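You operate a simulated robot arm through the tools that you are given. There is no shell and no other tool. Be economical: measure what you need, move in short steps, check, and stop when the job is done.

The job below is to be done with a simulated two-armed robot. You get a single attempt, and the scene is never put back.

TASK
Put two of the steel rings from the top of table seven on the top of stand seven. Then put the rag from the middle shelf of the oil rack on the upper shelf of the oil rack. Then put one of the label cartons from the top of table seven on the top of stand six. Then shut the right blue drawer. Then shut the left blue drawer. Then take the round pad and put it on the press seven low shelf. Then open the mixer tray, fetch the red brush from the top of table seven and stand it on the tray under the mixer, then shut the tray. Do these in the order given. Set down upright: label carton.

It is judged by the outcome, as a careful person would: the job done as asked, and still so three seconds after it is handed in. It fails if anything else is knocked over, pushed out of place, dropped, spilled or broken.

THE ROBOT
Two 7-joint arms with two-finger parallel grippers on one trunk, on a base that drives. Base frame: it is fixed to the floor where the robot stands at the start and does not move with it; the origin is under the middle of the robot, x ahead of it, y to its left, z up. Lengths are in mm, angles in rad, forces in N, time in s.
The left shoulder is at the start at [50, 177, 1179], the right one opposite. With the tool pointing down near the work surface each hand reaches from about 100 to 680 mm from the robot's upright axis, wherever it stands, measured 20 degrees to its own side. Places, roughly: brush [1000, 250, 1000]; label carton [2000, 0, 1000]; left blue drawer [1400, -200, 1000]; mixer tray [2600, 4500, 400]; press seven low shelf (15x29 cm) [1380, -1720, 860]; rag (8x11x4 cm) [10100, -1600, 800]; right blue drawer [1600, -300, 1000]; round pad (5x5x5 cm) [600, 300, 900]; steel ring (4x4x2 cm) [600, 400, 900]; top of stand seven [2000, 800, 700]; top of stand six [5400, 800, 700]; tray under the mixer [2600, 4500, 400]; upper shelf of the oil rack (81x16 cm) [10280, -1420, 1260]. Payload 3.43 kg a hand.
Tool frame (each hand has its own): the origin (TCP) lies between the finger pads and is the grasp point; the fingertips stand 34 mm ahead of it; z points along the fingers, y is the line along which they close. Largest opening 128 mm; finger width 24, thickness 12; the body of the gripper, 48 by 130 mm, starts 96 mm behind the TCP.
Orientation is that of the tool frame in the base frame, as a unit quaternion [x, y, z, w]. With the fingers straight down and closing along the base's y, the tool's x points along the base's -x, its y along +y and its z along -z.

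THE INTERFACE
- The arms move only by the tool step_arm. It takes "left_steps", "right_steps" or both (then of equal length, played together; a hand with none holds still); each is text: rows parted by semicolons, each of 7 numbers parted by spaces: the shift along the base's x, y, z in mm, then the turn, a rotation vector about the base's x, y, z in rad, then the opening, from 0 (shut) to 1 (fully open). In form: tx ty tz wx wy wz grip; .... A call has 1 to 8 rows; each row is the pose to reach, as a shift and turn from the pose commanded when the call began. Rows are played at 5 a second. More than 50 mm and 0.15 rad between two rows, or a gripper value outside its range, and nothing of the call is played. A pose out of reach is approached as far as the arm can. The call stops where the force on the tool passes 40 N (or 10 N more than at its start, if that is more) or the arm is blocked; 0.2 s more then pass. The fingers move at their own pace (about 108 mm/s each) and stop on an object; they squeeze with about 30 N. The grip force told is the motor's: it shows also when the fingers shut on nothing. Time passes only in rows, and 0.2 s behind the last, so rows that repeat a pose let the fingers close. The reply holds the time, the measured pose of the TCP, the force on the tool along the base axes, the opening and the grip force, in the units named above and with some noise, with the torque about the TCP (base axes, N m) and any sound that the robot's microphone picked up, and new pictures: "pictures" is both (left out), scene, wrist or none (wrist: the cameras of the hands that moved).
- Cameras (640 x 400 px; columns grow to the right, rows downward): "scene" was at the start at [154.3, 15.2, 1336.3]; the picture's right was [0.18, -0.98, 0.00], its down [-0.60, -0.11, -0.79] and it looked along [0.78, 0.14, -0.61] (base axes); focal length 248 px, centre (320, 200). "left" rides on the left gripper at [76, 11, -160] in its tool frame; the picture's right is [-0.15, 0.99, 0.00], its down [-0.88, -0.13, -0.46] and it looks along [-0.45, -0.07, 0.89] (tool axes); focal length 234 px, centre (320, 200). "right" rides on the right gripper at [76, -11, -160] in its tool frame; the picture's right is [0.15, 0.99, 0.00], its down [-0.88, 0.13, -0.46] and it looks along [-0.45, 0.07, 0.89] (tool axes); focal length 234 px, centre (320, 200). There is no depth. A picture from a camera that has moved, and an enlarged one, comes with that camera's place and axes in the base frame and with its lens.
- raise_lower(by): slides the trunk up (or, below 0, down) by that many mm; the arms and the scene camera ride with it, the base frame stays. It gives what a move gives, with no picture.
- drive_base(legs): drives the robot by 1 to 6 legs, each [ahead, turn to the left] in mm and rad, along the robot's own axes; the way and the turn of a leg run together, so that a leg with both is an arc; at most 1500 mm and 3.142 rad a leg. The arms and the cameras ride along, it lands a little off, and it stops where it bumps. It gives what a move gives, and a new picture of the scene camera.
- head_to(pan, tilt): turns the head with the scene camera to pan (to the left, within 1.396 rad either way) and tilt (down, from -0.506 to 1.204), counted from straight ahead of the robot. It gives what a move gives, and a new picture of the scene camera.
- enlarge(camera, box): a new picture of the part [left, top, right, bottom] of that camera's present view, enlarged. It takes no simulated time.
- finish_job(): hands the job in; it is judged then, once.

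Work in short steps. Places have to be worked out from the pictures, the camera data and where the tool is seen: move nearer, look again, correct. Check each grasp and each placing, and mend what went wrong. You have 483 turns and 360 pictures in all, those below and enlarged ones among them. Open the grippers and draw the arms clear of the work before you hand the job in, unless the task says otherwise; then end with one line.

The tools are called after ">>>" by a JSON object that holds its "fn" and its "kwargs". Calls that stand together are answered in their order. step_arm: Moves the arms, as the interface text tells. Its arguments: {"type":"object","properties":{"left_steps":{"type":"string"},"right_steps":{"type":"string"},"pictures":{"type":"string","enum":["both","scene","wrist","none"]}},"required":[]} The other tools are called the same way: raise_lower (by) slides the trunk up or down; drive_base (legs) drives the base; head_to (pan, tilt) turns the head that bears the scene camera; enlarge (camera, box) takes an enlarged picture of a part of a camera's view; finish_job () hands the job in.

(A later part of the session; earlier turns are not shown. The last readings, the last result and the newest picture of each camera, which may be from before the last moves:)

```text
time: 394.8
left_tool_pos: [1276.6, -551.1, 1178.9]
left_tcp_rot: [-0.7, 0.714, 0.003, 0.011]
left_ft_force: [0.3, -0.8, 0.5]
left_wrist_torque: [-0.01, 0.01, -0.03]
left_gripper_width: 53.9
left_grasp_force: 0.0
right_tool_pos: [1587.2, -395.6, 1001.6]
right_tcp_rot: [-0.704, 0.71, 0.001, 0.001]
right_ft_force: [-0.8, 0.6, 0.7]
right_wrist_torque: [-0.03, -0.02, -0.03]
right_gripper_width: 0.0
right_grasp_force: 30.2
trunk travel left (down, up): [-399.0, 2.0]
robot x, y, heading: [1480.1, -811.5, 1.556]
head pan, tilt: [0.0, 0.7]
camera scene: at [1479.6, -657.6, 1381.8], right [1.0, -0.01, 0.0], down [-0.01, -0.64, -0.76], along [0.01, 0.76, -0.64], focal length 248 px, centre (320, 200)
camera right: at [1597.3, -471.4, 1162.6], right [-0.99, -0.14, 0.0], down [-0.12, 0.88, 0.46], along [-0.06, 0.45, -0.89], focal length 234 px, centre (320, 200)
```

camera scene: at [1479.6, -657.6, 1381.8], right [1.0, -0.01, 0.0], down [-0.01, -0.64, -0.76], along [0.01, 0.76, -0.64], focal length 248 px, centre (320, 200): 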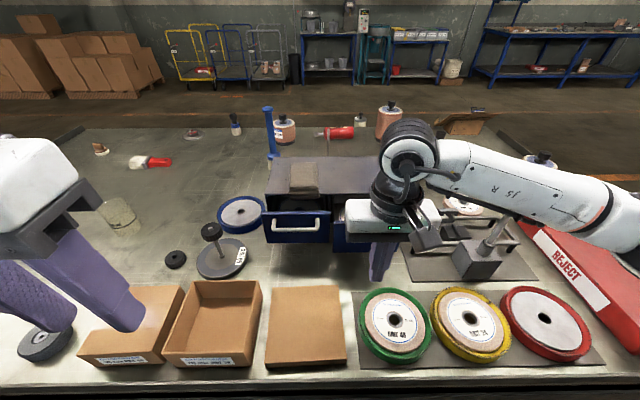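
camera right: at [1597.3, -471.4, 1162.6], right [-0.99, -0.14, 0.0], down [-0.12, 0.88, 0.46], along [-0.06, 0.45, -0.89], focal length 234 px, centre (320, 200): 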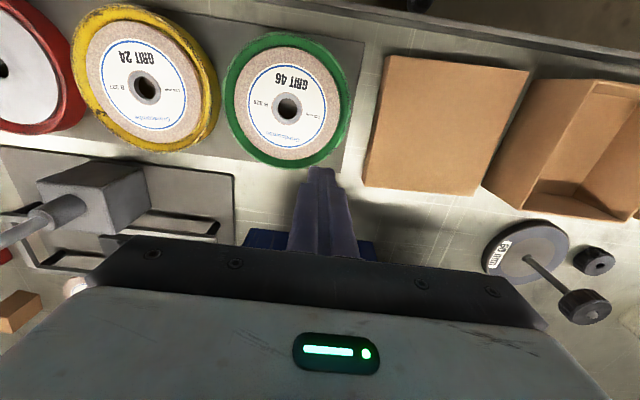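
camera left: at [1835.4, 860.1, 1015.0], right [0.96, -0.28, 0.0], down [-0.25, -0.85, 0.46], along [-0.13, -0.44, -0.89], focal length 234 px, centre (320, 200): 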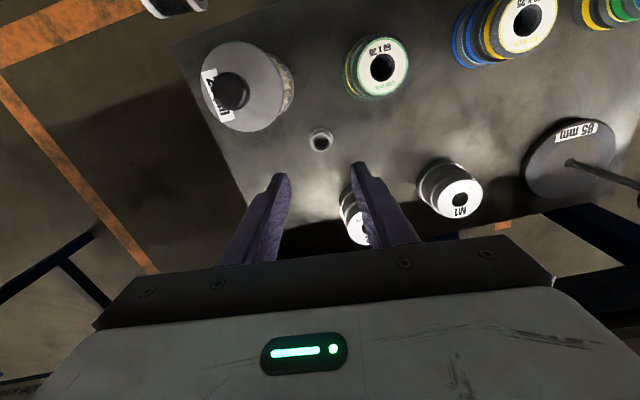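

Aligned with the right drawer. I push forward in small steps with the force guard.

>>> {"fn": "step_arm", "kwargs": {"right_steps": "0 25 0 0 0 0 0; 0 45 0 0 0 0 0; 0 60 0 0 0 0 0; 0 75 0 0 0 0 0; 0 90 0 0 0 0 0; 0 105 0 0 0 0 0", "pictures": "scene"}}

```text
time: 396.2
left_tool_pos: [1277.6, -550.7, 1179.1]
left_tcp_rot: [-0.7, 0.714, 0.002, 0.012]
left_ft_force: [0.1, -0.6, -0.9]
left_wrist_torque: [0.03, 0.0, 0.03]
left_gripper_width: 53.7
left_grasp_force: 0.1
right_tool_pos: [1588.8, -293.0, 1001.4]
right_tcp_rot: [-0.704, 0.71, 0.0, 0.001]
right_ft_force: [0.8, -0.5, 0.5]
right_wrist_torque: [-0.04, -0.01, -0.01]
right_gripper_width: 0.0
right_grasp_force: 29.8
trunk travel left (down, up): [-399.0, 2.0]
robot x, y, heading: [1479.1, -812.1, 1.562]
head pan, tilt: [0.0, 0.7]
camera scene: at [1479.5, -657.4, 1381.8], right [1.0, -0.01, 0.0], down [-0.01, -0.64, -0.76], along [0.01, 0.76, -0.64], focal length 248 px, centre (320, 200)
```

scene: 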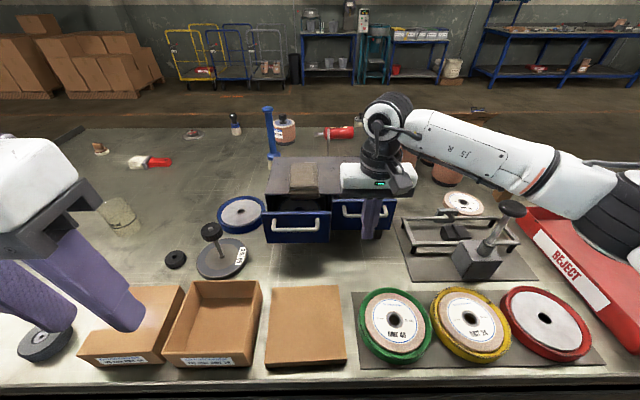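

The right drawer has moved in. I keep pushing until it seats.

>>> {"fn": "step_arm", "kwargs": {"right_steps": "0 12 0 0 0 0 0; 0 24 0 0 0 0 0; 0 36 0 0 0 0 0; 0 48 0 0 0 0 0; 0 60 0 0 0 0 0", "pictures": "scene"}}

```text
time: 397.0
left_tool_pos: [1276.9, -553.7, 1179.5]
left_tcp_rot: [-0.699, 0.715, 0.002, 0.012]
left_ft_force: [0.4, 0.6, -0.5]
left_wrist_torque: [-0.05, -0.05, -0.02]
left_gripper_width: 54.0
left_grasp_force: 0.2
right_tool_pos: [1588.0, -276.5, 1000.8]
right_tcp_rot: [0.707, -0.707, 0.013, 0.008]
right_ft_force: [3.2, -22.3, 10.0]
right_wrist_torque: [0.42, -0.11, -0.32]
right_gripper_width: 0.0
right_grasp_force: 29.9
trunk travel left (down, up): [-399.0, 2.0]
robot x, y, heading: [1477.3, -808.7, 1.554]
head pan, tilt: [0.0, 0.7]
stopped in row 3 (right hand): the force on the tool passed its limit at 48 N (the readings are from after the stop); the commanded pose is now the measured one
camera scene: at [1480.0, -660.6, 1382.3], right [1.0, -0.02, 0.0], down [-0.01, -0.64, -0.77], along [0.01, 0.77, -0.64], focal length 248 px, centre (320, 200)
```

scene: 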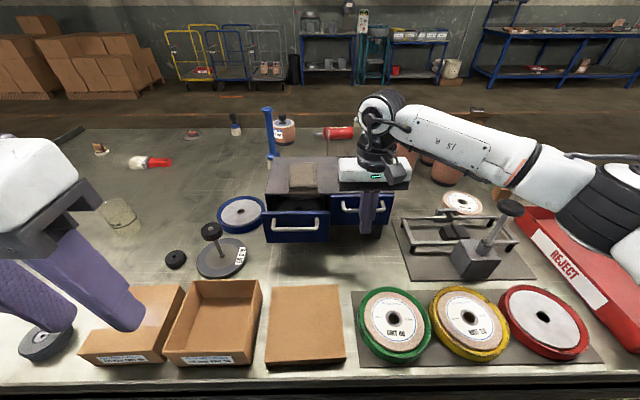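

The drawer resists (48 N): likely closed. I draw back and look.

>>> {"fn": "step_arm", "kwargs": {"right_steps": "0 -40 0 0 0 0 0; 0 -80 0 0 0 0 0; 20 -110 30 0 0 0 0; 50 -130 60 0 0 0 0; 80 -140 90 0 0 0 0", "pictures": "none"}}

>>> {"fn": "enlarge", "kwargs": {"camera": "scene", "box": [220, 130, 440, 268]}}

```text
time: 398.2
left_tool_pos: [1278.1, -551.8, 1178.5]
left_tcp_rot: [-0.7, 0.714, 0.001, 0.012]
left_ft_force: [-0.5, -0.2, -0.7]
left_wrist_torque: [0.01, 0.02, -0.02]
left_gripper_width: 53.6
left_grasp_force: 0.1
right_tool_pos: [1665.4, -413.8, 1089.1]
right_tcp_rot: [-0.706, 0.708, -0.011, -0.006]
right_ft_force: [0.9, -0.6, 0.5]
right_wrist_torque: [0.01, -0.02, -0.01]
right_gripper_width: 0.1
right_grasp_force: 29.7
trunk travel left (down, up): [-399.0, 2.0]
robot x, y, heading: [1482.6, -811.5, 1.558]
head pan, tilt: [0.0, 0.7]
```

```text
2.90 times, centred on (330, 199) of scene
camera zoom: at [1480.2, -658.6, 1381.8], right [1.0, -0.02, 0.0], down [-0.01, -0.64, -0.77], along [0.01, 0.77, -0.64], focal length 718 px, centre (291, 203)
```

zoom: 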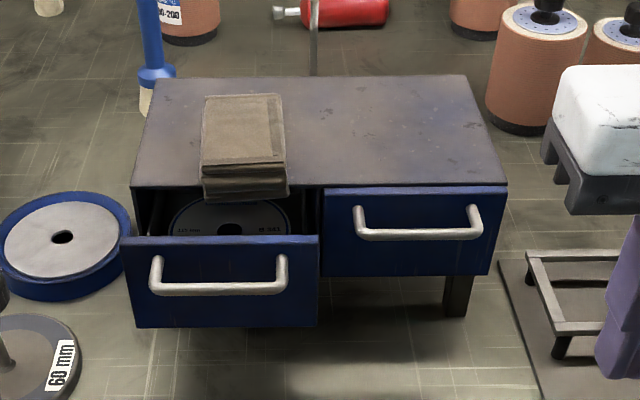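

The right drawer is fully shut. Now the left hand: close it and bring it before the left handle at (1432,−375).

>>> {"fn": "step_arm", "kwargs": {"left_steps": "30 25 0 0 0 0 0; 60 50 0 0 0 0 0; 90 80 -5 0 0 0 0; 120 110 -10 0 0 0 0; 140 140 -30 0 0 0 0; 154 170 -65 0 0 0 0; 154 172 -110 0 0 0 0; 154 172 -155 0 0 0 0"}}

```text
time: 400.0
left_tool_pos: [1369.7, -404.9, 1035.2]
left_tcp_rot: [-0.7, 0.714, 0.001, 0.013]
left_ft_force: [0.2, -0.3, -0.4]
left_wrist_torque: [0.05, 0.0, -0.03]
left_gripper_width: 0.0
left_grasp_force: 29.5
left hand out of reach, approached as far as the arm can: row 4, 5, 6, 7, 8
right_tool_pos: [1664.2, -414.8, 1088.7]
right_tcp_rot: [-0.707, 0.707, -0.01, -0.005]
right_ft_force: [-0.6, -1.4, 0.5]
right_wrist_torque: [0.04, 0.0, 0.01]
right_gripper_width: 0.0
right_grasp_force: 29.9
trunk travel left (down, up): [-399.0, 2.0]
robot x, y, heading: [1481.0, -812.0, 1.558]
head pan, tilt: [0.0, 0.7]
camera scene: at [1480.1, -659.9, 1382.2], right [1.0, -0.02, 0.0], down [-0.01, -0.64, -0.77], along [0.01, 0.77, -0.64], focal length 248 px, centre (320, 200)
camera left: at [1353.7, -483.5, 1194.1], right [-0.99, 0.17, -0.01], down [0.14, 0.87, 0.48], along [0.09, 0.47, -0.88], focal length 234 px, centre (320, 200)
```

scene: 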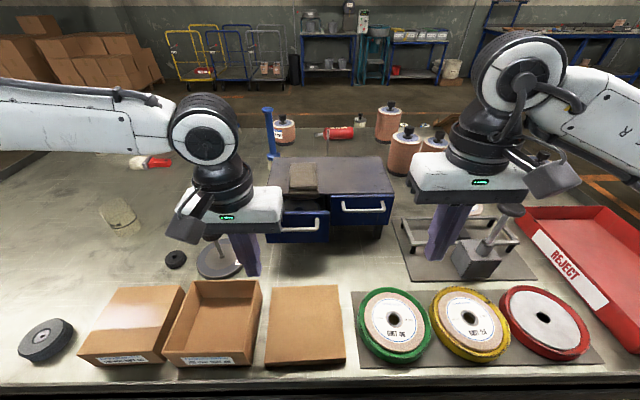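
left: 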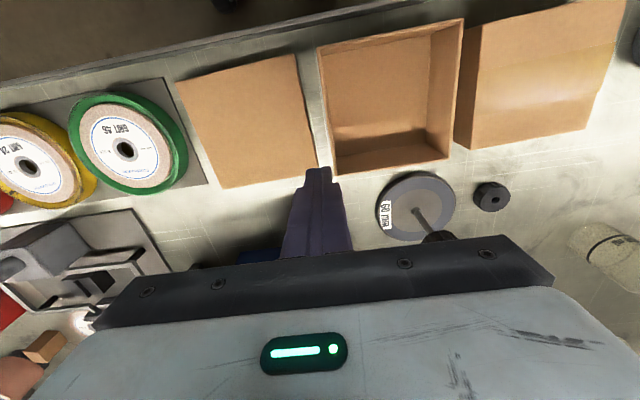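

The left arm can't come inward here. I retract it and use the right arm, which has better reach, for the left drawer.

>>> {"fn": "step_arm", "kwargs": {"left_steps": "0 -10 40 0 0 0 0; -10 -20 80 0 0 0 0; -25 -50 110 0 0 0 0; -50 -85 130 0 0 0 0; -75 -115 140 0 0 0 0; -93 -146 144 0 0 0 0", "right_steps": "0 0 30 0 0 0 0; -30 0 60 0 0 0 0; -75 0 60 0 0 0 0; -120 0 60 0 0 0 0; -165 0 60 0 0 0 0; -205 5 50 0 0 0 0", "pictures": "scene"}}

```text
time: 401.4
left_tool_pos: [1272.1, -550.8, 1180.2]
left_tcp_rot: [-0.7, 0.714, 0.0, 0.013]
left_ft_force: [0.2, 0.7, -0.7]
left_wrist_torque: [0.0, -0.03, -0.02]
left_gripper_width: 0.1
left_grasp_force: 29.9
right_tool_pos: [1460.9, -407.5, 1139.5]
right_tcp_rot: [-0.706, 0.708, -0.011, -0.005]
right_ft_force: [-0.5, 0.4, -0.4]
right_wrist_torque: [-0.02, -0.04, -0.02]
right_gripper_width: 0.1
right_grasp_force: 29.5
trunk travel left (down, up): [-399.0, 2.0]
robot x, y, heading: [1480.2, -814.4, 1.552]
head pan, tilt: [0.0, 0.7]
camera scene: at [1478.4, -658.9, 1381.9], right [1.0, -0.02, 0.0], down [-0.01, -0.64, -0.77], along [0.01, 0.77, -0.64], focal length 248 px, centre (320, 200)
```

scene: 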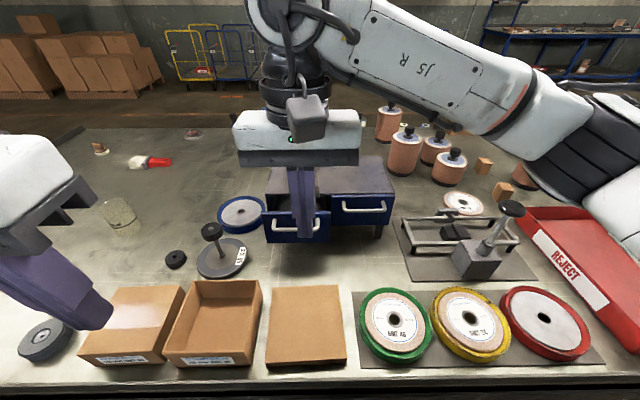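

Works with the right arm. I centre on x≈1433 and lower to z≈1020.

>>> {"fn": "step_arm", "kwargs": {"right_steps": "-14 0 -30 0 0 0 0; -28 0 -70 0 0 0 0; -28 0 -110 0 0 0 0; -28 10 -119 0 0 0 0; -28 20 -119 0 0 0 0"}}

```text
time: 402.6
left_tool_pos: [1275.1, -549.8, 1180.6]
left_tcp_rot: [-0.7, 0.714, 0.002, 0.012]
left_ft_force: [0.0, 0.2, -0.2]
left_wrist_torque: [0.03, -0.01, 0.02]
left_gripper_width: 0.0
left_grasp_force: 30.1
right_tool_pos: [1436.4, -386.1, 1019.7]
right_tcp_rot: [-0.706, 0.708, -0.009, -0.005]
right_ft_force: [0.1, -0.6, 0.5]
right_wrist_torque: [-0.02, 0.02, 0.01]
right_gripper_width: 0.1
right_grasp_force: 29.6
trunk travel left (down, up): [-399.0, 2.0]
robot x, y, heading: [1478.5, -813.4, 1.553]
head pan, tilt: [0.0, 0.7]
camera scene: at [1479.8, -658.1, 1381.8], right [1.0, -0.02, 0.0], down [-0.01, -0.64, -0.76], along [0.01, 0.76, -0.64], focal length 248 px, centre (320, 200)
camera right: at [1444.6, -458.2, 1181.0], right [-0.99, -0.14, 0.0], down [-0.13, 0.89, 0.43], along [-0.06, 0.43, -0.9], focal length 234 px, centre (320, 200)
```

scene: 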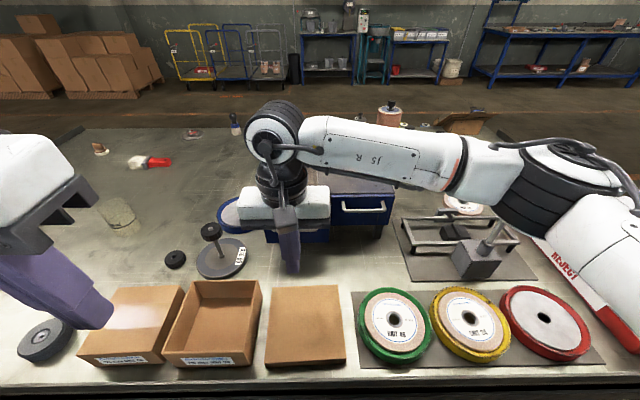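
right: 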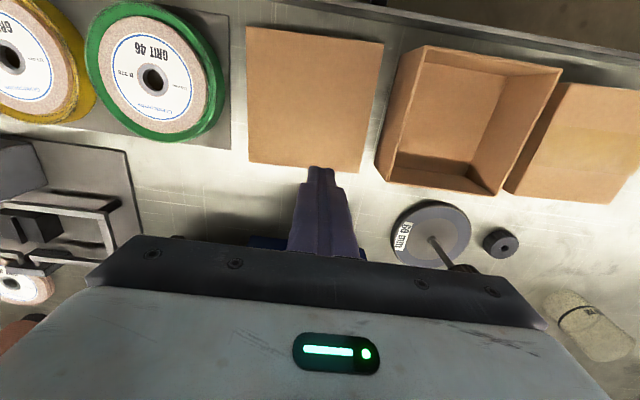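

Aligned. I push the left drawer in.

>>> {"fn": "step_arm", "kwargs": {"right_steps": "0 25 0 0 0 0 0; 0 45 0 0 0 0 0; 0 60 0 0 0 0 0; 0 75 0 0 0 0 0; 0 90 0 0 0 0 0; 0 105 0 0 0 0 0; 0 120 0 0 0 0 0", "pictures": "scene"}}

```text
time: 404.2
left_tool_pos: [1275.8, -554.9, 1181.3]
left_tcp_rot: [-0.699, 0.715, 0.002, 0.013]
left_ft_force: [-1.0, -0.2, -0.8]
left_wrist_torque: [0.01, 0.03, -0.01]
left_gripper_width: 0.0
left_grasp_force: 30.3
right_tool_pos: [1434.0, -274.1, 1017.9]
right_tcp_rot: [0.708, -0.706, 0.015, 0.008]
right_ft_force: [5.8, -34.2, -3.2]
right_wrist_torque: [-0.2, 0.16, -0.13]
right_gripper_width: 0.0
right_grasp_force: 30.2
trunk travel left (down, up): [-399.0, 2.0]
robot x, y, heading: [1478.4, -816.4, 1.557]
head pan, tilt: [0.0, 0.7]
camera scene: at [1480.7, -663.2, 1382.3], right [1.0, -0.02, 0.0], down [-0.01, -0.64, -0.77], along [0.01, 0.77, -0.64], focal length 248 px, centre (320, 200)
```

scene: 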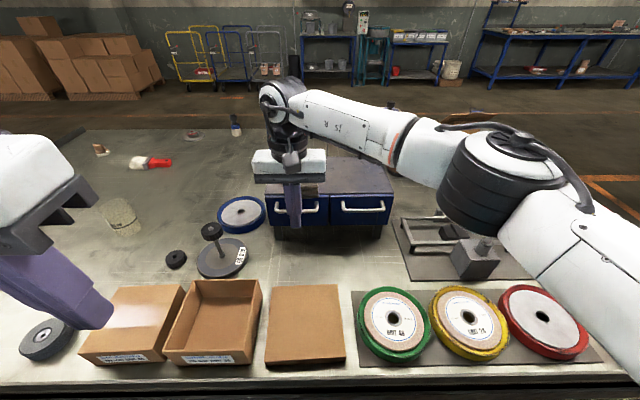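

The left drawer is level with the right one (34 N resisting). I draw the hand back and check by enlarging.

>>> {"fn": "step_arm", "kwargs": {"right_steps": "0 -40 0 0 0 0 0; 0 -80 10 0 0 0 0; 20 -100 50 0 0 0 0; 60 -115 75 0 0 0 0; 105 -125 90 0 0 0 0; 150 -135 100 0 0 0 0; 190 -150 110 0 0 0 0; 215 -190 115 0 0 0 0.3", "pictures": "none"}}

>>> {"fn": "enlarge", "kwargs": {"camera": "scene", "box": [220, 130, 440, 268]}}

```text
time: 406.0
left_tool_pos: [1276.0, -551.1, 1180.6]
left_tcp_rot: [-0.7, 0.714, 0.002, 0.011]
left_ft_force: [0.1, 0.8, 0.2]
left_wrist_torque: [0.05, 0.01, -0.01]
left_gripper_width: 0.3
left_grasp_force: 29.8
right_tool_pos: [1651.7, -458.6, 1133.6]
right_tcp_rot: [-0.707, 0.708, -0.01, -0.006]
right_ft_force: [-0.2, -0.2, -0.6]
right_wrist_torque: [0.02, 0.04, -0.03]
right_gripper_width: 38.4
right_grasp_force: 0.0
trunk travel left (down, up): [-399.0, 2.0]
robot x, y, heading: [1477.4, -817.5, 1.559]
head pan, tilt: [0.0, 0.7]
```

```text
2.90 times, centred on (330, 199) of scene
camera zoom: at [1480.4, -659.0, 1382.0], right [1.0, -0.02, 0.0], down [-0.01, -0.64, -0.77], along [0.01, 0.77, -0.64], focal length 718 px, centre (291, 203)
```

zoom: 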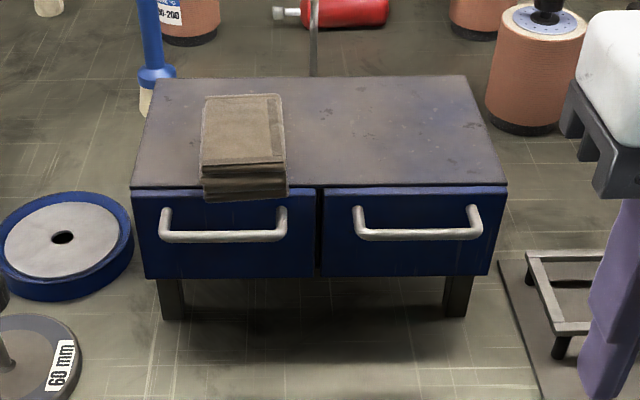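

Both drawers are shut. Next, the round pad: I back off, turn and drive along the corridor and around the table's front.

>>> {"fn": "step_arm", "kwargs": {"right_steps": "-5 -45 5 0 0 0 0.3; -8 -90 5 0 0 0 0.3", "pictures": "none"}}

>>> {"fn": "drive_base", "kwargs": {"legs": [[-80, 0], [0, 1.583], [1500, 0]]}}

```text
time: 406.6
left_tool_pos: [1273.5, -549.8, 1179.2]
left_tcp_rot: [-0.7, 0.714, 0.001, 0.012]
left_ft_force: [0.7, -0.2, 0.7]
left_wrist_torque: [-0.01, 0.03, 0.01]
left_gripper_width: 0.0
left_grasp_force: 29.7
right_tool_pos: [1642.6, -546.3, 1140.3]
right_tcp_rot: [-0.706, 0.708, -0.01, -0.005]
right_ft_force: [0.0, -0.1, -0.1]
right_wrist_torque: [0.02, -0.03, 0.02]
right_gripper_width: 38.4
right_grasp_force: 0.1
trunk travel left (down, up): [-399.0, 2.0]
robot x, y, heading: [1477.6, -812.6, 1.554]
head pan, tilt: [0.0, 0.7]
```

```text
time: 418.5
left_tool_pos: [-307.6, -1031.2, 1179.8]
left_tcp_rot: [1.0, -0.016, -0.009, -0.007]
left_ft_force: [0.1, 1.3, 0.3]
left_wrist_torque: [-0.02, 0.0, 0.01]
left_gripper_width: 0.0
left_grasp_force: 29.7
right_tool_pos: [-306.5, -663.2, 1140.2]
right_tcp_rot: [1.0, -0.007, 0.01, -0.003]
right_ft_force: [0.8, -0.5, -0.2]
right_wrist_torque: [0.0, -0.02, -0.01]
right_gripper_width: 38.3
right_grasp_force: 0.0
trunk travel left (down, up): [-399.0, 2.0]
robot x, y, heading: [-37.2, -830.3, 3.111]
head pan, tilt: [0.0, 0.7]
camera scene: at [-197.4, -826.5, 1381.8], right [0.03, 1.0, 0.0], down [0.64, -0.02, -0.76], along [-0.76, 0.02, -0.64], focal length 248 px, centre (320, 200)
```

scene: 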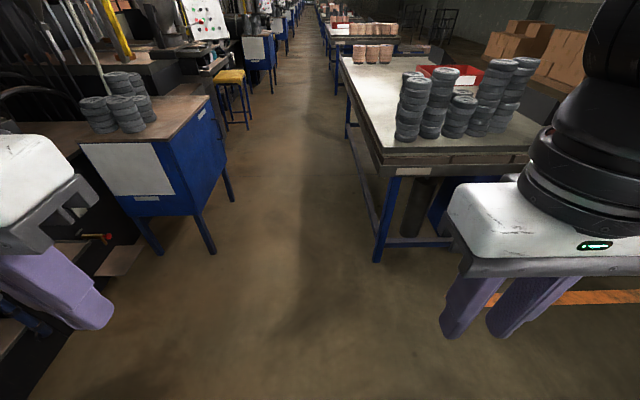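

I continue to the front of table seven, stopping at y≈380 facing it.

>>> {"fn": "drive_base", "kwargs": {"legs": [[140, 0], [0, -1.54], [1210, 0], [0, -1.571], [200, 0]]}}

>>> {"fn": "raise_lower", "kwargs": {"by": -90}}

>>> {"fn": "head_to", "kwargs": {"pan": 0.0, "tilt": 0.75}}

```text
time: 434.1
left_tool_pos: [235.4, 611.2, 1180.7]
left_tcp_rot: [-0.03, 0.999, -0.007, 0.01]
left_ft_force: [1.3, 0.5, -1.0]
left_wrist_torque: [-0.01, 0.04, -0.02]
left_gripper_width: 0.0
left_grasp_force: 29.6
right_tool_pos: [268.0, 245.2, 1140.0]
right_tcp_rot: [-0.037, 0.999, -0.003, -0.012]
right_ft_force: [-0.1, -0.7, 0.2]
right_wrist_torque: [0.02, 0.02, -0.01]
right_gripper_width: 38.2
right_grasp_force: 0.0
trunk travel left (down, up): [-399.0, 2.0]
robot x, y, heading: [-12.3, 384.5, 0.057]
head pan, tilt: [0.0, 0.7]
camera scene: at [142.7, 396.4, 1381.7], right [0.06, -1.0, 0.0], down [-0.64, -0.04, -0.76], along [0.76, 0.05, -0.64], focal length 248 px, centre (320, 200)
```

scene: 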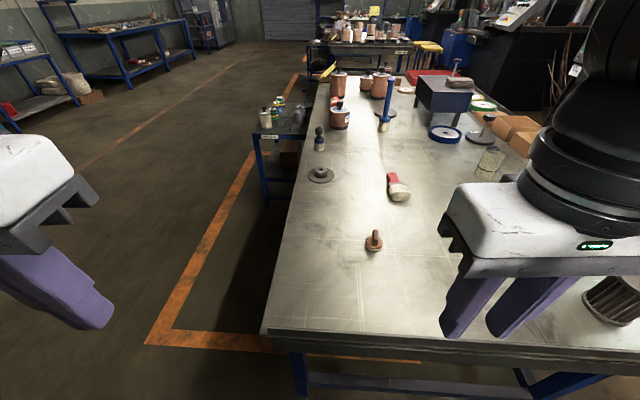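

```text
time: 435.4
left_tool_pos: [234.2, 610.9, 1089.6]
left_tcp_rot: [-0.03, 0.999, -0.007, 0.009]
left_ft_force: [0.2, -0.8, 0.8]
left_wrist_torque: [0.0, -0.01, 0.03]
left_gripper_width: 0.0
left_grasp_force: 30.6
right_tool_pos: [267.1, 244.1, 1050.6]
right_tcp_rot: [-0.039, 0.999, -0.004, -0.011]
right_ft_force: [0.5, -0.7, 0.1]
right_wrist_torque: [0.03, 0.05, 0.02]
right_gripper_width: 38.5
right_grasp_force: 0.0
trunk travel left (down, up): [-309.0, 92.0]
robot x, y, heading: [-11.5, 382.7, 0.068]
head pan, tilt: [0.0, 0.7]
```

```text
time: 436.0
left_tool_pos: [234.6, 611.6, 1090.4]
left_tcp_rot: [-0.03, 0.999, -0.006, 0.009]
left_ft_force: [0.4, 0.5, -0.2]
left_wrist_torque: [0.03, -0.01, -0.02]
left_gripper_width: 0.0
left_grasp_force: 29.1
right_tool_pos: [266.3, 244.9, 1049.4]
right_tcp_rot: [-0.039, 0.999, -0.004, -0.011]
right_ft_force: [0.6, -0.6, -0.5]
right_wrist_torque: [-0.04, -0.03, -0.01]
right_gripper_width: 38.4
right_grasp_force: 0.1
trunk travel left (down, up): [-309.0, 92.0]
robot x, y, heading: [-12.2, 388.1, 0.061]
head pan, tilt: [0.0, 0.75]
camera scene: at [139.8, 396.2, 1287.6], right [0.06, -1.0, 0.0], down [-0.68, -0.04, -0.73], along [0.73, 0.05, -0.68], focal length 248 px, centre (320, 200)
```

scene: 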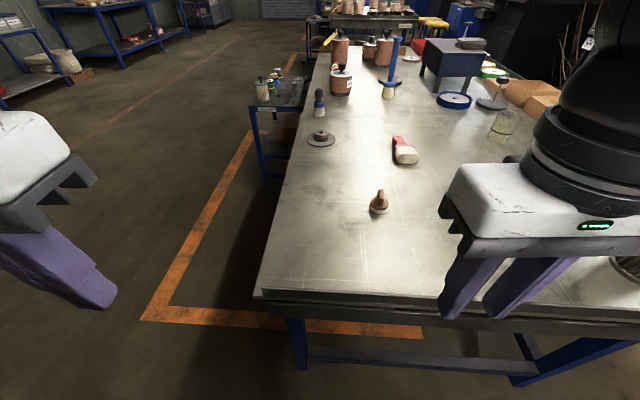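

I enlarge the pad to see its handle's orientation, and drive 80 mm closer.

>>> {"fn": "drive_base", "kwargs": {"legs": [[80, 0]]}}

>>> {"fn": "enlarge", "kwargs": {"camera": "scene", "box": [340, 180, 460, 255]}}

```text
time: 437.1
left_tool_pos: [316.6, 617.6, 1090.2]
left_tcp_rot: [-0.029, 0.999, -0.006, 0.01]
left_ft_force: [0.0, -0.7, 0.4]
left_wrist_torque: [0.01, 0.02, 0.0]
left_gripper_width: 0.0
left_grasp_force: 29.8
right_tool_pos: [347.8, 249.9, 1050.2]
right_tcp_rot: [-0.037, 0.999, -0.004, -0.012]
right_ft_force: [0.2, -0.7, 0.8]
right_wrist_torque: [-0.05, 0.03, -0.01]
right_gripper_width: 38.4
right_grasp_force: 0.1
trunk travel left (down, up): [-309.0, 92.0]
robot x, y, heading: [66.0, 391.2, 0.063]
head pan, tilt: [0.0, 0.75]
camera scene: at [221.9, 401.2, 1287.4], right [0.06, -1.0, 0.0], down [-0.68, -0.04, -0.73], along [0.73, 0.05, -0.68], focal length 248 px, centre (320, 200)
```

scene: 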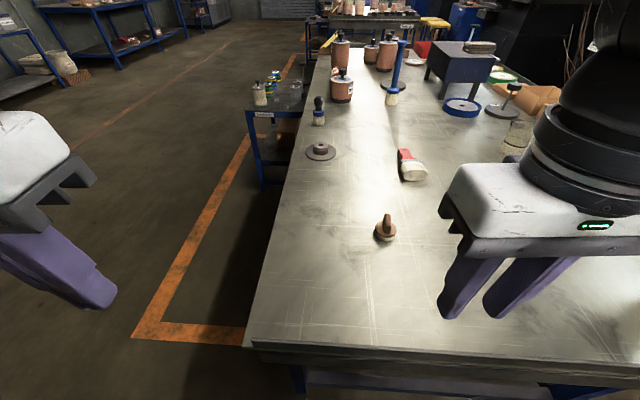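

```text
5.33 times, centred on (400, 218) of scene
camera zoom: at [221.9, 401.2, 1287.4], right [0.06, -1.0, 0.0], down [-0.68, -0.04, -0.73], along [0.73, 0.05, -0.68], focal length 1321 px, centre (-107, 107)
```

zoom: 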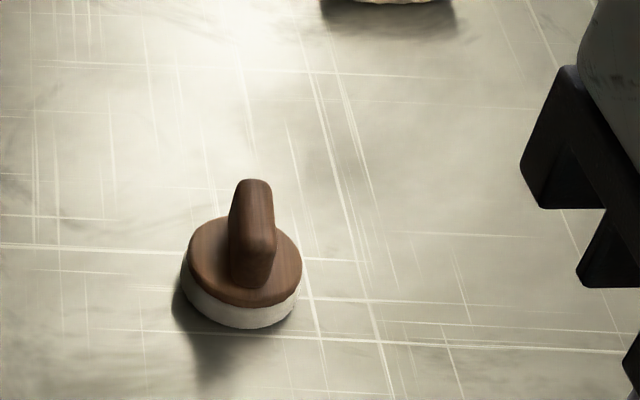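

The pad at ≈(573,285) has a fin handle pointing roughly along azimuth −0.3 rad. I move the right hand above for a top view.

>>> {"fn": "step_arm", "kwargs": {"right_steps": "45 7 -10 0 0 0 0.5; 90 14 -20 0 0 0 0.5; 135 21 -30 0 0 0 0.5; 180 28 -40 0 0 0 0.5; 220 35 -50 0 0 0 0.5; 220 35 -70 0 0 0 0.5", "pictures": "wrist"}}

```text
time: 438.5
left_tool_pos: [316.2, 615.3, 1090.9]
left_tcp_rot: [-0.029, 1.0, -0.007, 0.01]
left_ft_force: [0.5, -0.1, -0.9]
left_wrist_torque: [-0.02, 0.01, 0.02]
left_gripper_width: 0.0
left_grasp_force: 30.0
right_tool_pos: [567.6, 283.8, 978.9]
right_tcp_rot: [-0.038, 0.999, -0.003, -0.011]
right_ft_force: [0.8, 0.6, -0.3]
right_wrist_torque: [-0.01, 0.01, -0.02]
right_gripper_width: 63.9
right_grasp_force: 0.0
trunk travel left (down, up): [-309.0, 92.0]
robot x, y, heading: [72.8, 390.4, 0.064]
head pan, tilt: [0.0, 0.75]
camera right: at [495.1, 268.2, 1142.5], right [-0.22, 0.98, 0.0], down [0.88, 0.2, 0.43], along [0.43, 0.09, -0.9], focal length 234 px, centre (320, 200)
```

right: 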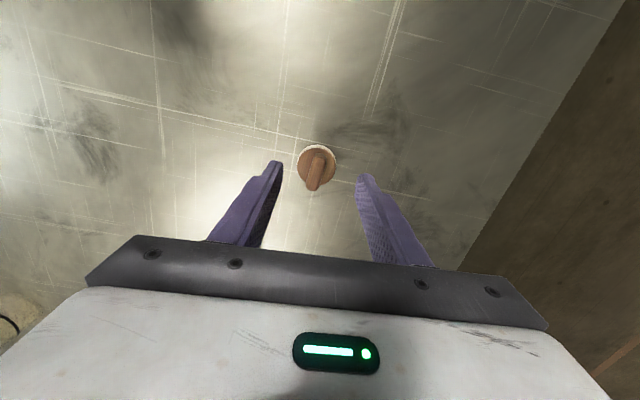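

>>> {"fn": "enlarge", "kwargs": {"camera": "right", "box": [270, 130, 366, 190]}}

```text
6.67 times, centred on (318, 160) of right
camera zoom: at [495.1, 268.2, 1142.5], right [-0.22, 0.98, 0.0], down [0.88, 0.2, 0.43], along [0.43, 0.09, -0.9], focal length 1561 px, centre (333, 467)
```

zoom: 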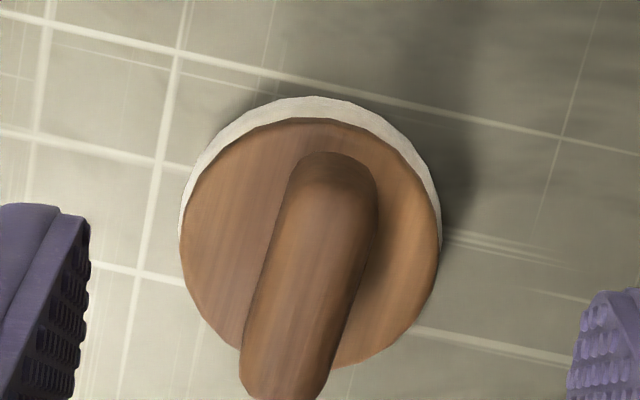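

The fin lies nearly along base x, so I square the hand, descend to z≈920 and close on the fin.

>>> {"fn": "step_arm", "kwargs": {"right_steps": "5 -1 -20 0 0 -0.04 0.45; 10 -3 -40 0 0 -0.08 0.45; 10 -3 -58 0 0 -0.08 0.45; 10 -3 -58 0 0 -0.08 0.45; 10 -3 -58 0 0 -0.08 0.1; 10 -3 -58 0 0 -0.08 0.05; 10 -3 -58 0 0 -0.08 0.05", "pictures": "wrist"}}

```text
time: 440.1
left_tool_pos: [316.3, 615.5, 1090.4]
left_tcp_rot: [-0.029, 0.999, -0.007, 0.011]
left_ft_force: [-0.1, 0.1, 0.5]
left_wrist_torque: [0.03, -0.03, 0.0]
left_gripper_width: 0.1
left_grasp_force: 30.1
right_tool_pos: [575.2, 280.7, 922.9]
right_tcp_rot: [0.003, 1.0, -0.004, -0.011]
right_ft_force: [-0.1, 0.0, -0.4]
right_wrist_torque: [0.01, 0.01, -0.01]
right_gripper_width: 13.7
right_grasp_force: 29.9
trunk travel left (down, up): [-309.0, 92.0]
robot x, y, heading: [70.3, 393.1, 0.065]
head pan, tilt: [0.0, 0.75]
camera right: at [503.3, 272.3, 1084.3], right [-0.14, 0.99, 0.0], down [0.89, 0.13, 0.43], along [0.43, 0.06, -0.9], focal length 234 px, centre (320, 200)
```

right: 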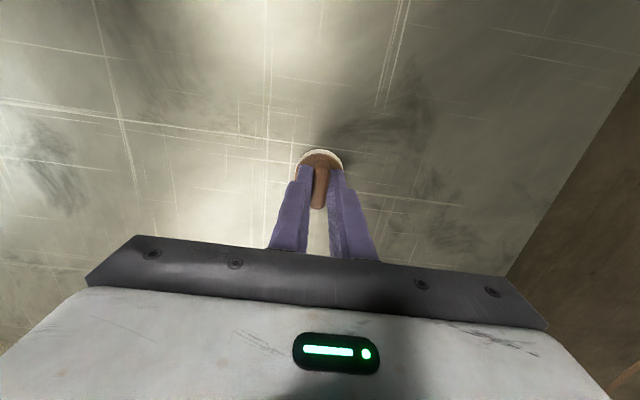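

Fin gripped (13.7 mm). I lift, raise the trunk, and retract.

>>> {"fn": "step_arm", "kwargs": {"right_steps": "0 0 40 0 0 0 0.05; 0 0 85 0 0 0 0.05; -40 -5 100 0 0 0 0.05; -85 -10 110 0 0 0 0.05; -130 -15 115 0 0 0 0.05; -175 -25 120 0 0 0 0.05; -215 -35 120 0 0 0 0.05"}}

>>> {"fn": "raise_lower", "kwargs": {"by": 90}}

```text
time: 441.7
left_tool_pos: [315.5, 615.1, 1090.7]
left_tcp_rot: [-0.028, 1.0, -0.006, 0.01]
left_ft_force: [-0.3, 0.2, 0.8]
left_wrist_torque: [0.02, -0.02, 0.03]
left_gripper_width: 0.0
left_grasp_force: 29.6
right_tool_pos: [360.0, 245.4, 1041.0]
right_tcp_rot: [0.003, 1.0, -0.003, -0.011]
right_ft_force: [-0.6, 0.3, -0.9]
right_wrist_torque: [0.0, 0.01, 0.02]
right_gripper_width: 13.6
right_grasp_force: 29.7
trunk travel left (down, up): [-309.0, 92.0]
robot x, y, heading: [66.9, 392.7, 0.06]
head pan, tilt: [0.0, 0.75]
camera scene: at [220.8, 401.0, 1287.6], right [0.06, -1.0, 0.0], down [-0.68, -0.04, -0.73], along [0.73, 0.05, -0.68], focal length 248 px, centre (320, 200)
camera right: at [287.3, 236.9, 1204.7], right [-0.14, 0.99, 0.0], down [0.89, 0.13, 0.43], along [0.43, 0.06, -0.9], focal length 234 px, centre (320, 200)
```

scene: 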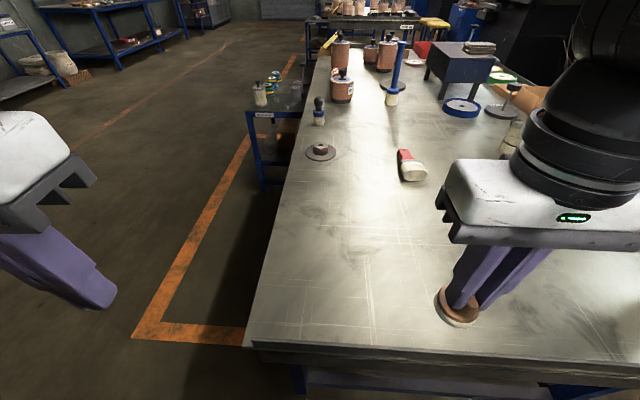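
right: 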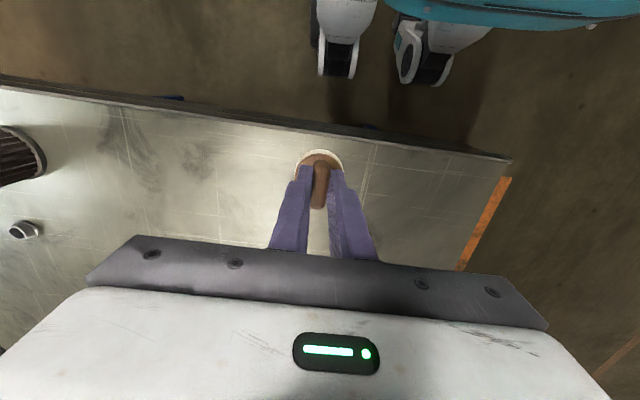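

```text
time: 442.9
left_tool_pos: [316.5, 615.1, 1181.0]
left_tcp_rot: [-0.029, 1.0, -0.007, 0.009]
left_ft_force: [-0.3, 0.4, 0.4]
left_wrist_torque: [-0.01, 0.0, 0.0]
left_gripper_width: 0.0
left_grasp_force: 29.7
right_tool_pos: [362.0, 245.8, 1133.0]
right_tcp_rot: [0.003, 1.0, -0.003, -0.012]
right_ft_force: [0.2, 0.0, -0.1]
right_wrist_torque: [-0.01, 0.02, -0.03]
right_gripper_width: 13.8
right_grasp_force: 30.1
trunk travel left (down, up): [-399.0, 2.0]
robot x, y, heading: [68.1, 392.2, 0.063]
head pan, tilt: [0.0, 0.75]
```

I drive back round to the right corridor and stop near the press.

>>> {"fn": "drive_base", "kwargs": {"legs": [[-260, 0], [0, -1.634], [1260, 0], [0, 1.571], [900, 0]]}}

>>> {"fn": "head_to", "kwargs": {"pan": -0.5, "tilt": 0.4}}

```text
time: 463.0
left_tool_pos: [949.8, -654.3, 1180.6]
left_tcp_rot: [-0.007, 1.0, -0.007, 0.01]
left_ft_force: [-0.2, -0.6, -0.8]
left_wrist_torque: [-0.01, 0.02, 0.02]
left_gripper_width: 0.1
left_grasp_force: 29.7
right_tool_pos: [980.2, -1024.4, 1131.9]
right_tcp_rot: [0.024, 1.0, -0.003, -0.012]
right_ft_force: [0.6, 0.7, -0.5]
right_wrist_torque: [0.0, 0.01, 0.05]
right_gripper_width: 13.7
right_grasp_force: 30.4
trunk travel left (down, up): [-399.0, 2.0]
robot x, y, heading: [698.9, -862.9, 0.021]
head pan, tilt: [0.0, 0.75]
camera scene: at [846.9, -864.2, 1377.5], right [0.02, -1.0, 0.0], down [-0.68, -0.01, -0.73], along [0.73, 0.01, -0.68], focal length 248 px, centre (320, 200)
```

scene: 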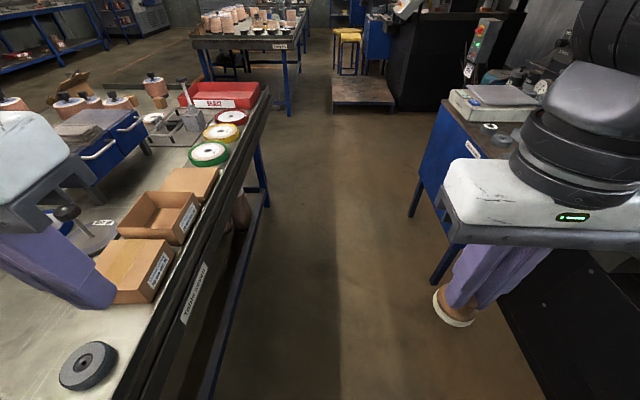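

```text
time: 463.9
left_tool_pos: [951.7, -654.6, 1180.6]
left_tcp_rot: [-0.006, 1.0, -0.006, 0.01]
left_ft_force: [0.4, 0.5, 0.6]
left_wrist_torque: [-0.04, -0.02, 0.0]
left_gripper_width: 0.0
left_grasp_force: 30.1
right_tool_pos: [980.4, -1025.3, 1132.3]
right_tcp_rot: [0.024, 1.0, -0.003, -0.011]
right_ft_force: [-0.1, -0.5, 0.5]
right_wrist_torque: [-0.01, 0.01, 0.01]
right_gripper_width: 13.8
right_grasp_force: 29.7
trunk travel left (down, up): [-399.0, 2.0]
robot x, y, heading: [693.8, -866.5, 0.017]
head pan, tilt: [-0.499, 0.4]
camera scene: at [845.9, -908.6, 1408.6], right [-0.46, -0.89, 0.0], down [-0.35, 0.18, -0.92], along [0.82, -0.43, -0.39], focal length 248 px, centre (320, 200)
```

scene: 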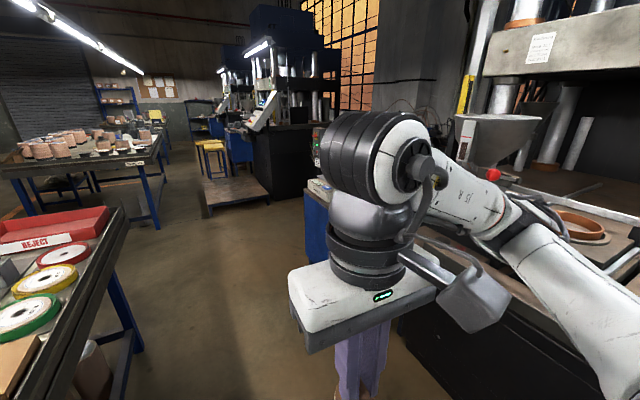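

I drive to x≈1340 and turn to face the press.

>>> {"fn": "drive_base", "kwargs": {"legs": [[640, 0], [0, -1.59]]}}

>>> {"fn": "head_to", "kwargs": {"pan": 0.0, "tilt": 0.55}}

```text
time: 471.4
left_tool_pos: [1547.2, -1118.8, 1181.0]
left_tcp_rot: [0.713, 0.701, -0.012, 0.002]
left_ft_force: [0.0, 0.4, -1.0]
left_wrist_torque: [0.02, -0.03, -0.01]
left_gripper_width: 0.3
left_grasp_force: 29.9
right_tool_pos: [1177.0, -1135.4, 1132.0]
right_tcp_rot: [0.735, 0.678, 0.005, -0.01]
right_ft_force: [0.5, -0.2, -0.9]
right_wrist_torque: [-0.02, -0.02, 0.0]
right_gripper_width: 13.9
right_grasp_force: 29.8
trunk travel left (down, up): [-399.0, 2.0]
robot x, y, heading: [1344.1, -852.8, -1.582]
head pan, tilt: [-0.499, 0.4]
camera scene: at [1296.8, -1005.8, 1408.6], right [-0.87, 0.49, 0.0], down [0.19, 0.34, -0.92], along [-0.45, -0.8, -0.39], focal length 248 px, centre (320, 200)
```

scene: 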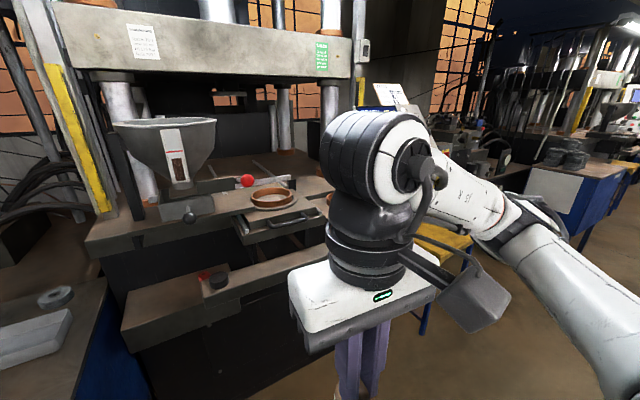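

```text
time: 472.4
left_tool_pos: [1548.8, -1118.0, 1180.1]
left_tcp_rot: [0.714, 0.701, -0.011, 0.002]
left_ft_force: [-0.7, 1.1, 0.3]
left_wrist_torque: [0.02, 0.0, -0.02]
left_gripper_width: 0.4
left_grasp_force: 29.7
right_tool_pos: [1177.4, -1135.4, 1132.8]
right_tcp_rot: [0.734, 0.679, 0.005, -0.009]
right_ft_force: [-0.3, -0.2, -1.3]
right_wrist_torque: [0.02, 0.0, -0.03]
right_gripper_width: 13.8
right_grasp_force: 29.8
trunk travel left (down, up): [-399.0, 2.0]
robot x, y, heading: [1344.8, -849.0, -1.583]
head pan, tilt: [0.0, 0.55]
camera scene: at [1341.1, -1014.8, 1395.0], right [-1.0, 0.01, 0.0], down [0.01, 0.52, -0.85], along [-0.01, -0.85, -0.52], focal length 248 px, centre (320, 200)
```

scene: 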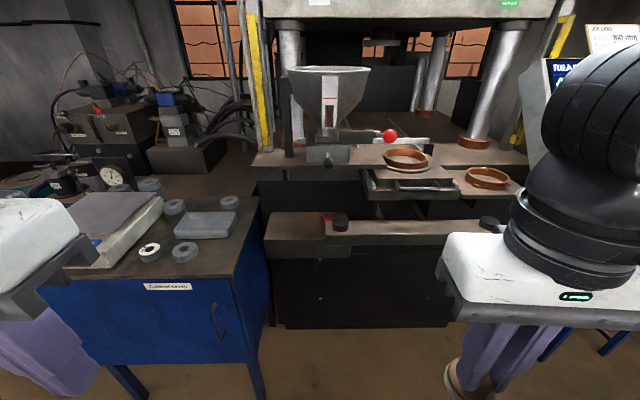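

>>> {"fn": "enlarge", "kwargs": {"camera": "scene", "box": [240, 140, 520, 315]}}

```text
2.29 times, centred on (380, 228) of scene
camera zoom: at [1341.1, -1014.8, 1395.0], right [-1.0, 0.01, 0.0], down [0.01, 0.52, -0.85], along [-0.01, -0.85, -0.52], focal length 566 px, centre (183, 137)
```

zoom: 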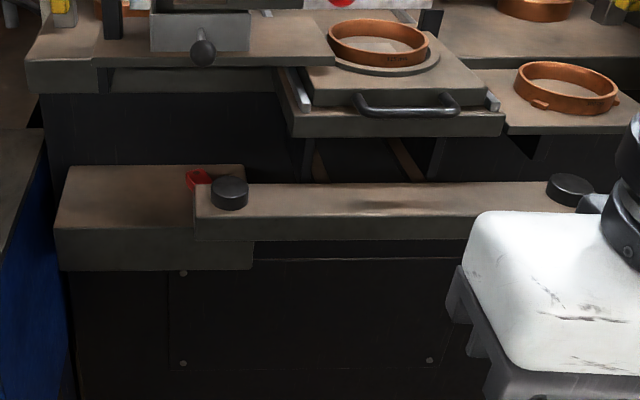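

The low shelf is the block at x≈1230–1520, y≈−1640…−1795, z≈860; its left part (x≈1450) is free. I approach with a slight sidestep.

>>> {"fn": "drive_base", "kwargs": {"legs": [[0, 0.31], [265, 0], [0, -0.3]]}}

>>> {"fn": "raise_lower", "kwargs": {"by": -80}}

>>> {"fn": "head_to", "kwargs": {"pan": 0.0, "tilt": 0.8}}

```text
time: 476.2
left_tool_pos: [1632.7, -1364.9, 1180.5]
left_tcp_rot: [0.706, 0.708, -0.012, 0.002]
left_ft_force: [-0.2, -0.4, 0.8]
left_wrist_torque: [-0.01, -0.02, 0.02]
left_gripper_width: 0.2
left_grasp_force: 30.1
right_tool_pos: [1261.5, -1390.3, 1133.7]
right_tcp_rot: [0.727, 0.686, 0.006, -0.011]
right_ft_force: [-0.1, 0.7, -0.4]
right_wrist_torque: [-0.01, 0.01, 0.01]
right_gripper_width: 13.8
right_grasp_force: 30.0
trunk travel left (down, up): [-399.0, 2.0]
robot x, y, heading: [1424.8, -1108.5, -1.563]
head pan, tilt: [0.0, 0.55]
camera scene: at [1423.0, -1267.6, 1394.9], right [-1.0, -0.01, 0.0], down [0.0, 0.52, -0.85], along [0.01, -0.85, -0.52], focal length 248 px, centre (320, 200)
```

scene: 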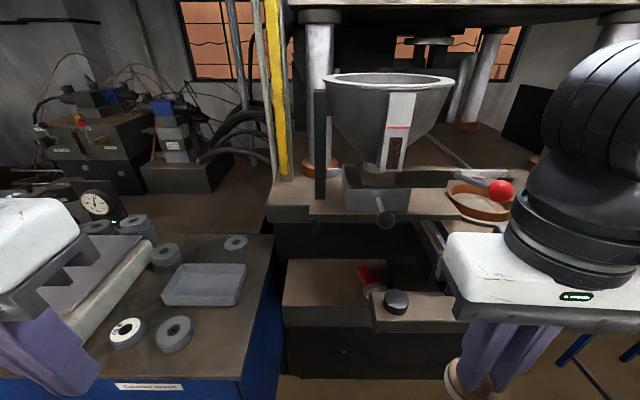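

```text
time: 477.4
left_tool_pos: [1632.8, -1365.4, 1099.9]
left_tcp_rot: [0.706, 0.709, -0.012, 0.002]
left_ft_force: [0.7, -0.8, -0.2]
left_wrist_torque: [0.02, -0.01, 0.01]
left_gripper_width: 0.0
left_grasp_force: 29.9
right_tool_pos: [1261.9, -1391.3, 1052.4]
right_tcp_rot: [0.728, 0.686, 0.006, -0.01]
right_ft_force: [-0.4, 0.0, -0.2]
right_wrist_torque: [0.0, -0.01, 0.0]
right_gripper_width: 13.7
right_grasp_force: 30.3
trunk travel left (down, up): [-319.0, 82.0]
robot x, y, heading: [1422.4, -1108.6, -1.558]
head pan, tilt: [0.0, 0.55]
```

```text
time: 478.2
left_tool_pos: [1632.1, -1365.7, 1100.5]
left_tcp_rot: [0.706, 0.708, -0.012, 0.002]
left_ft_force: [0.6, 0.3, 0.8]
left_wrist_torque: [-0.01, 0.02, -0.01]
left_gripper_width: 0.1
left_grasp_force: 30.2
right_tool_pos: [1261.2, -1391.2, 1052.3]
right_tcp_rot: [0.727, 0.686, 0.006, -0.011]
right_ft_force: [0.2, 1.0, 0.0]
right_wrist_torque: [-0.01, -0.02, -0.02]
right_gripper_width: 13.7
right_grasp_force: 30.4
trunk travel left (down, up): [-319.0, 82.0]
robot x, y, heading: [1423.7, -1110.0, -1.563]
head pan, tilt: [0.0, 0.799]
camera scene: at [1423.3, -1258.3, 1293.6], right [-1.0, -0.01, 0.0], down [-0.01, 0.72, -0.7], along [0.01, -0.7, -0.72], focal length 248 px, centre (320, 200)
```

scene: 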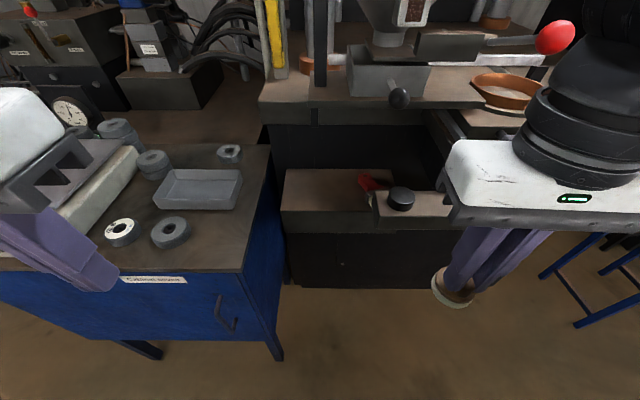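

Target spot (1445,−1715) is free. I drive 65 mm forward, then bring the pad over at z≈1030.

>>> {"fn": "drive_base", "kwargs": {"legs": [[65, 0]]}}

>>> {"fn": "step_arm", "kwargs": {"right_steps": "35 -25 0 0 0 0 0.05; 70 -50 0 0 0 0 0.05; 100 -85 -5 0 0 0 0.05; 130 -120 -10 0 0 0 0.05; 155 -160 -15 0 0 0 0.05; 175 -200 -20 0 0 0 0.05; 183 -240 -25 0 0 0 0.05; 183 -257 -30 0 0 0 0.05"}}

```text
time: 479.2
left_tool_pos: [1632.9, -1431.1, 1100.4]
left_tcp_rot: [0.706, 0.708, -0.012, 0.001]
left_ft_force: [0.0, -0.9, 0.3]
left_wrist_torque: [0.01, 0.01, 0.04]
left_gripper_width: 0.0
left_grasp_force: 30.3
right_tool_pos: [1262.4, -1456.8, 1051.8]
right_tcp_rot: [0.727, 0.686, 0.005, -0.01]
right_ft_force: [0.1, -1.1, 0.5]
right_wrist_torque: [0.04, 0.01, -0.02]
right_gripper_width: 13.7
right_grasp_force: 29.8
trunk travel left (down, up): [-319.0, 82.0]
robot x, y, heading: [1424.1, -1171.5, -1.562]
head pan, tilt: [0.0, 0.799]
camera scene: at [1424.0, -1324.6, 1293.4], right [-1.0, -0.01, 0.0], down [-0.01, 0.72, -0.7], along [0.01, -0.7, -0.72], focal length 248 px, centre (320, 200)
```

scene: 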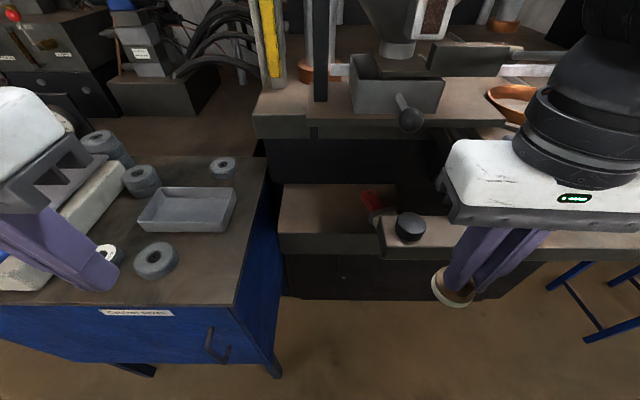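

```text
time: 480.8
left_tool_pos: [1637.5, -1421.9, 1104.7]
left_tcp_rot: [0.704, 0.71, -0.017, 0.005]
left_ft_force: [-0.8, 0.1, 0.4]
left_wrist_torque: [-0.02, 0.01, 0.0]
left_gripper_width: 0.2
left_grasp_force: 29.7
right_tool_pos: [1457.4, -1669.4, 1042.2]
right_tcp_rot: [0.711, 0.703, 0.0, -0.022]
right_ft_force: [-5.3, 21.6, -0.7]
right_wrist_torque: [-1.34, -0.27, -0.26]
right_gripper_width: 13.7
right_grasp_force: 29.8
trunk travel left (down, up): [-319.0, 82.0]
robot x, y, heading: [1426.9, -1176.6, -1.564]
head pan, tilt: [0.0, 0.799]
stopped in row 8 (right hand): the force on the tool passed its limit at 134 N (the readings are from after the stop); the commanded pose is now the measured one
camera scene: at [1427.4, -1312.9, 1296.9], right [-1.0, -0.01, 0.0], down [-0.01, 0.71, -0.7], along [0.01, -0.7, -0.71], focal length 248 px, centre (320, 200)
camera right: at [1450.5, -1597.5, 1205.0], right [0.99, 0.14, -0.03], down [0.13, -0.9, 0.42], along [0.03, -0.42, -0.91], focal length 234 px, centre (320, 200)
```

scene: 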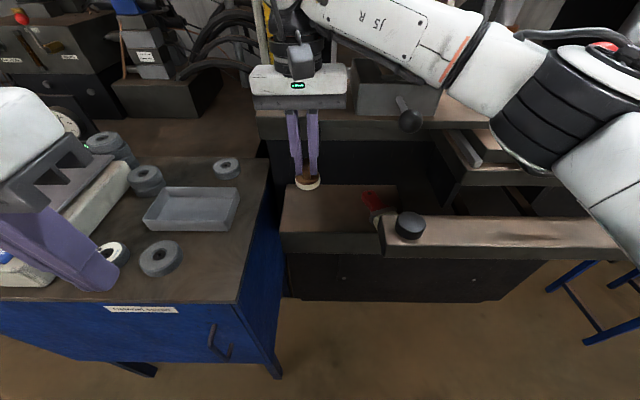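
right: 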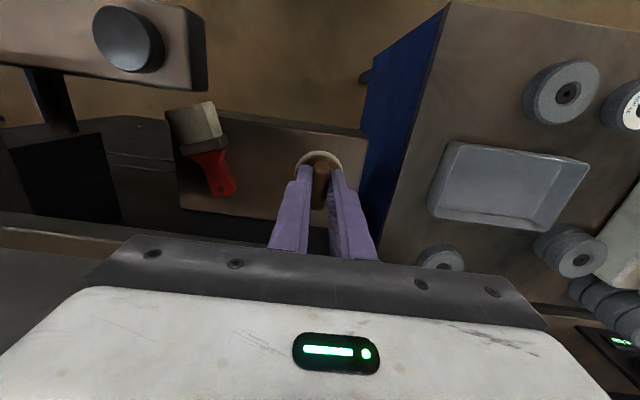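

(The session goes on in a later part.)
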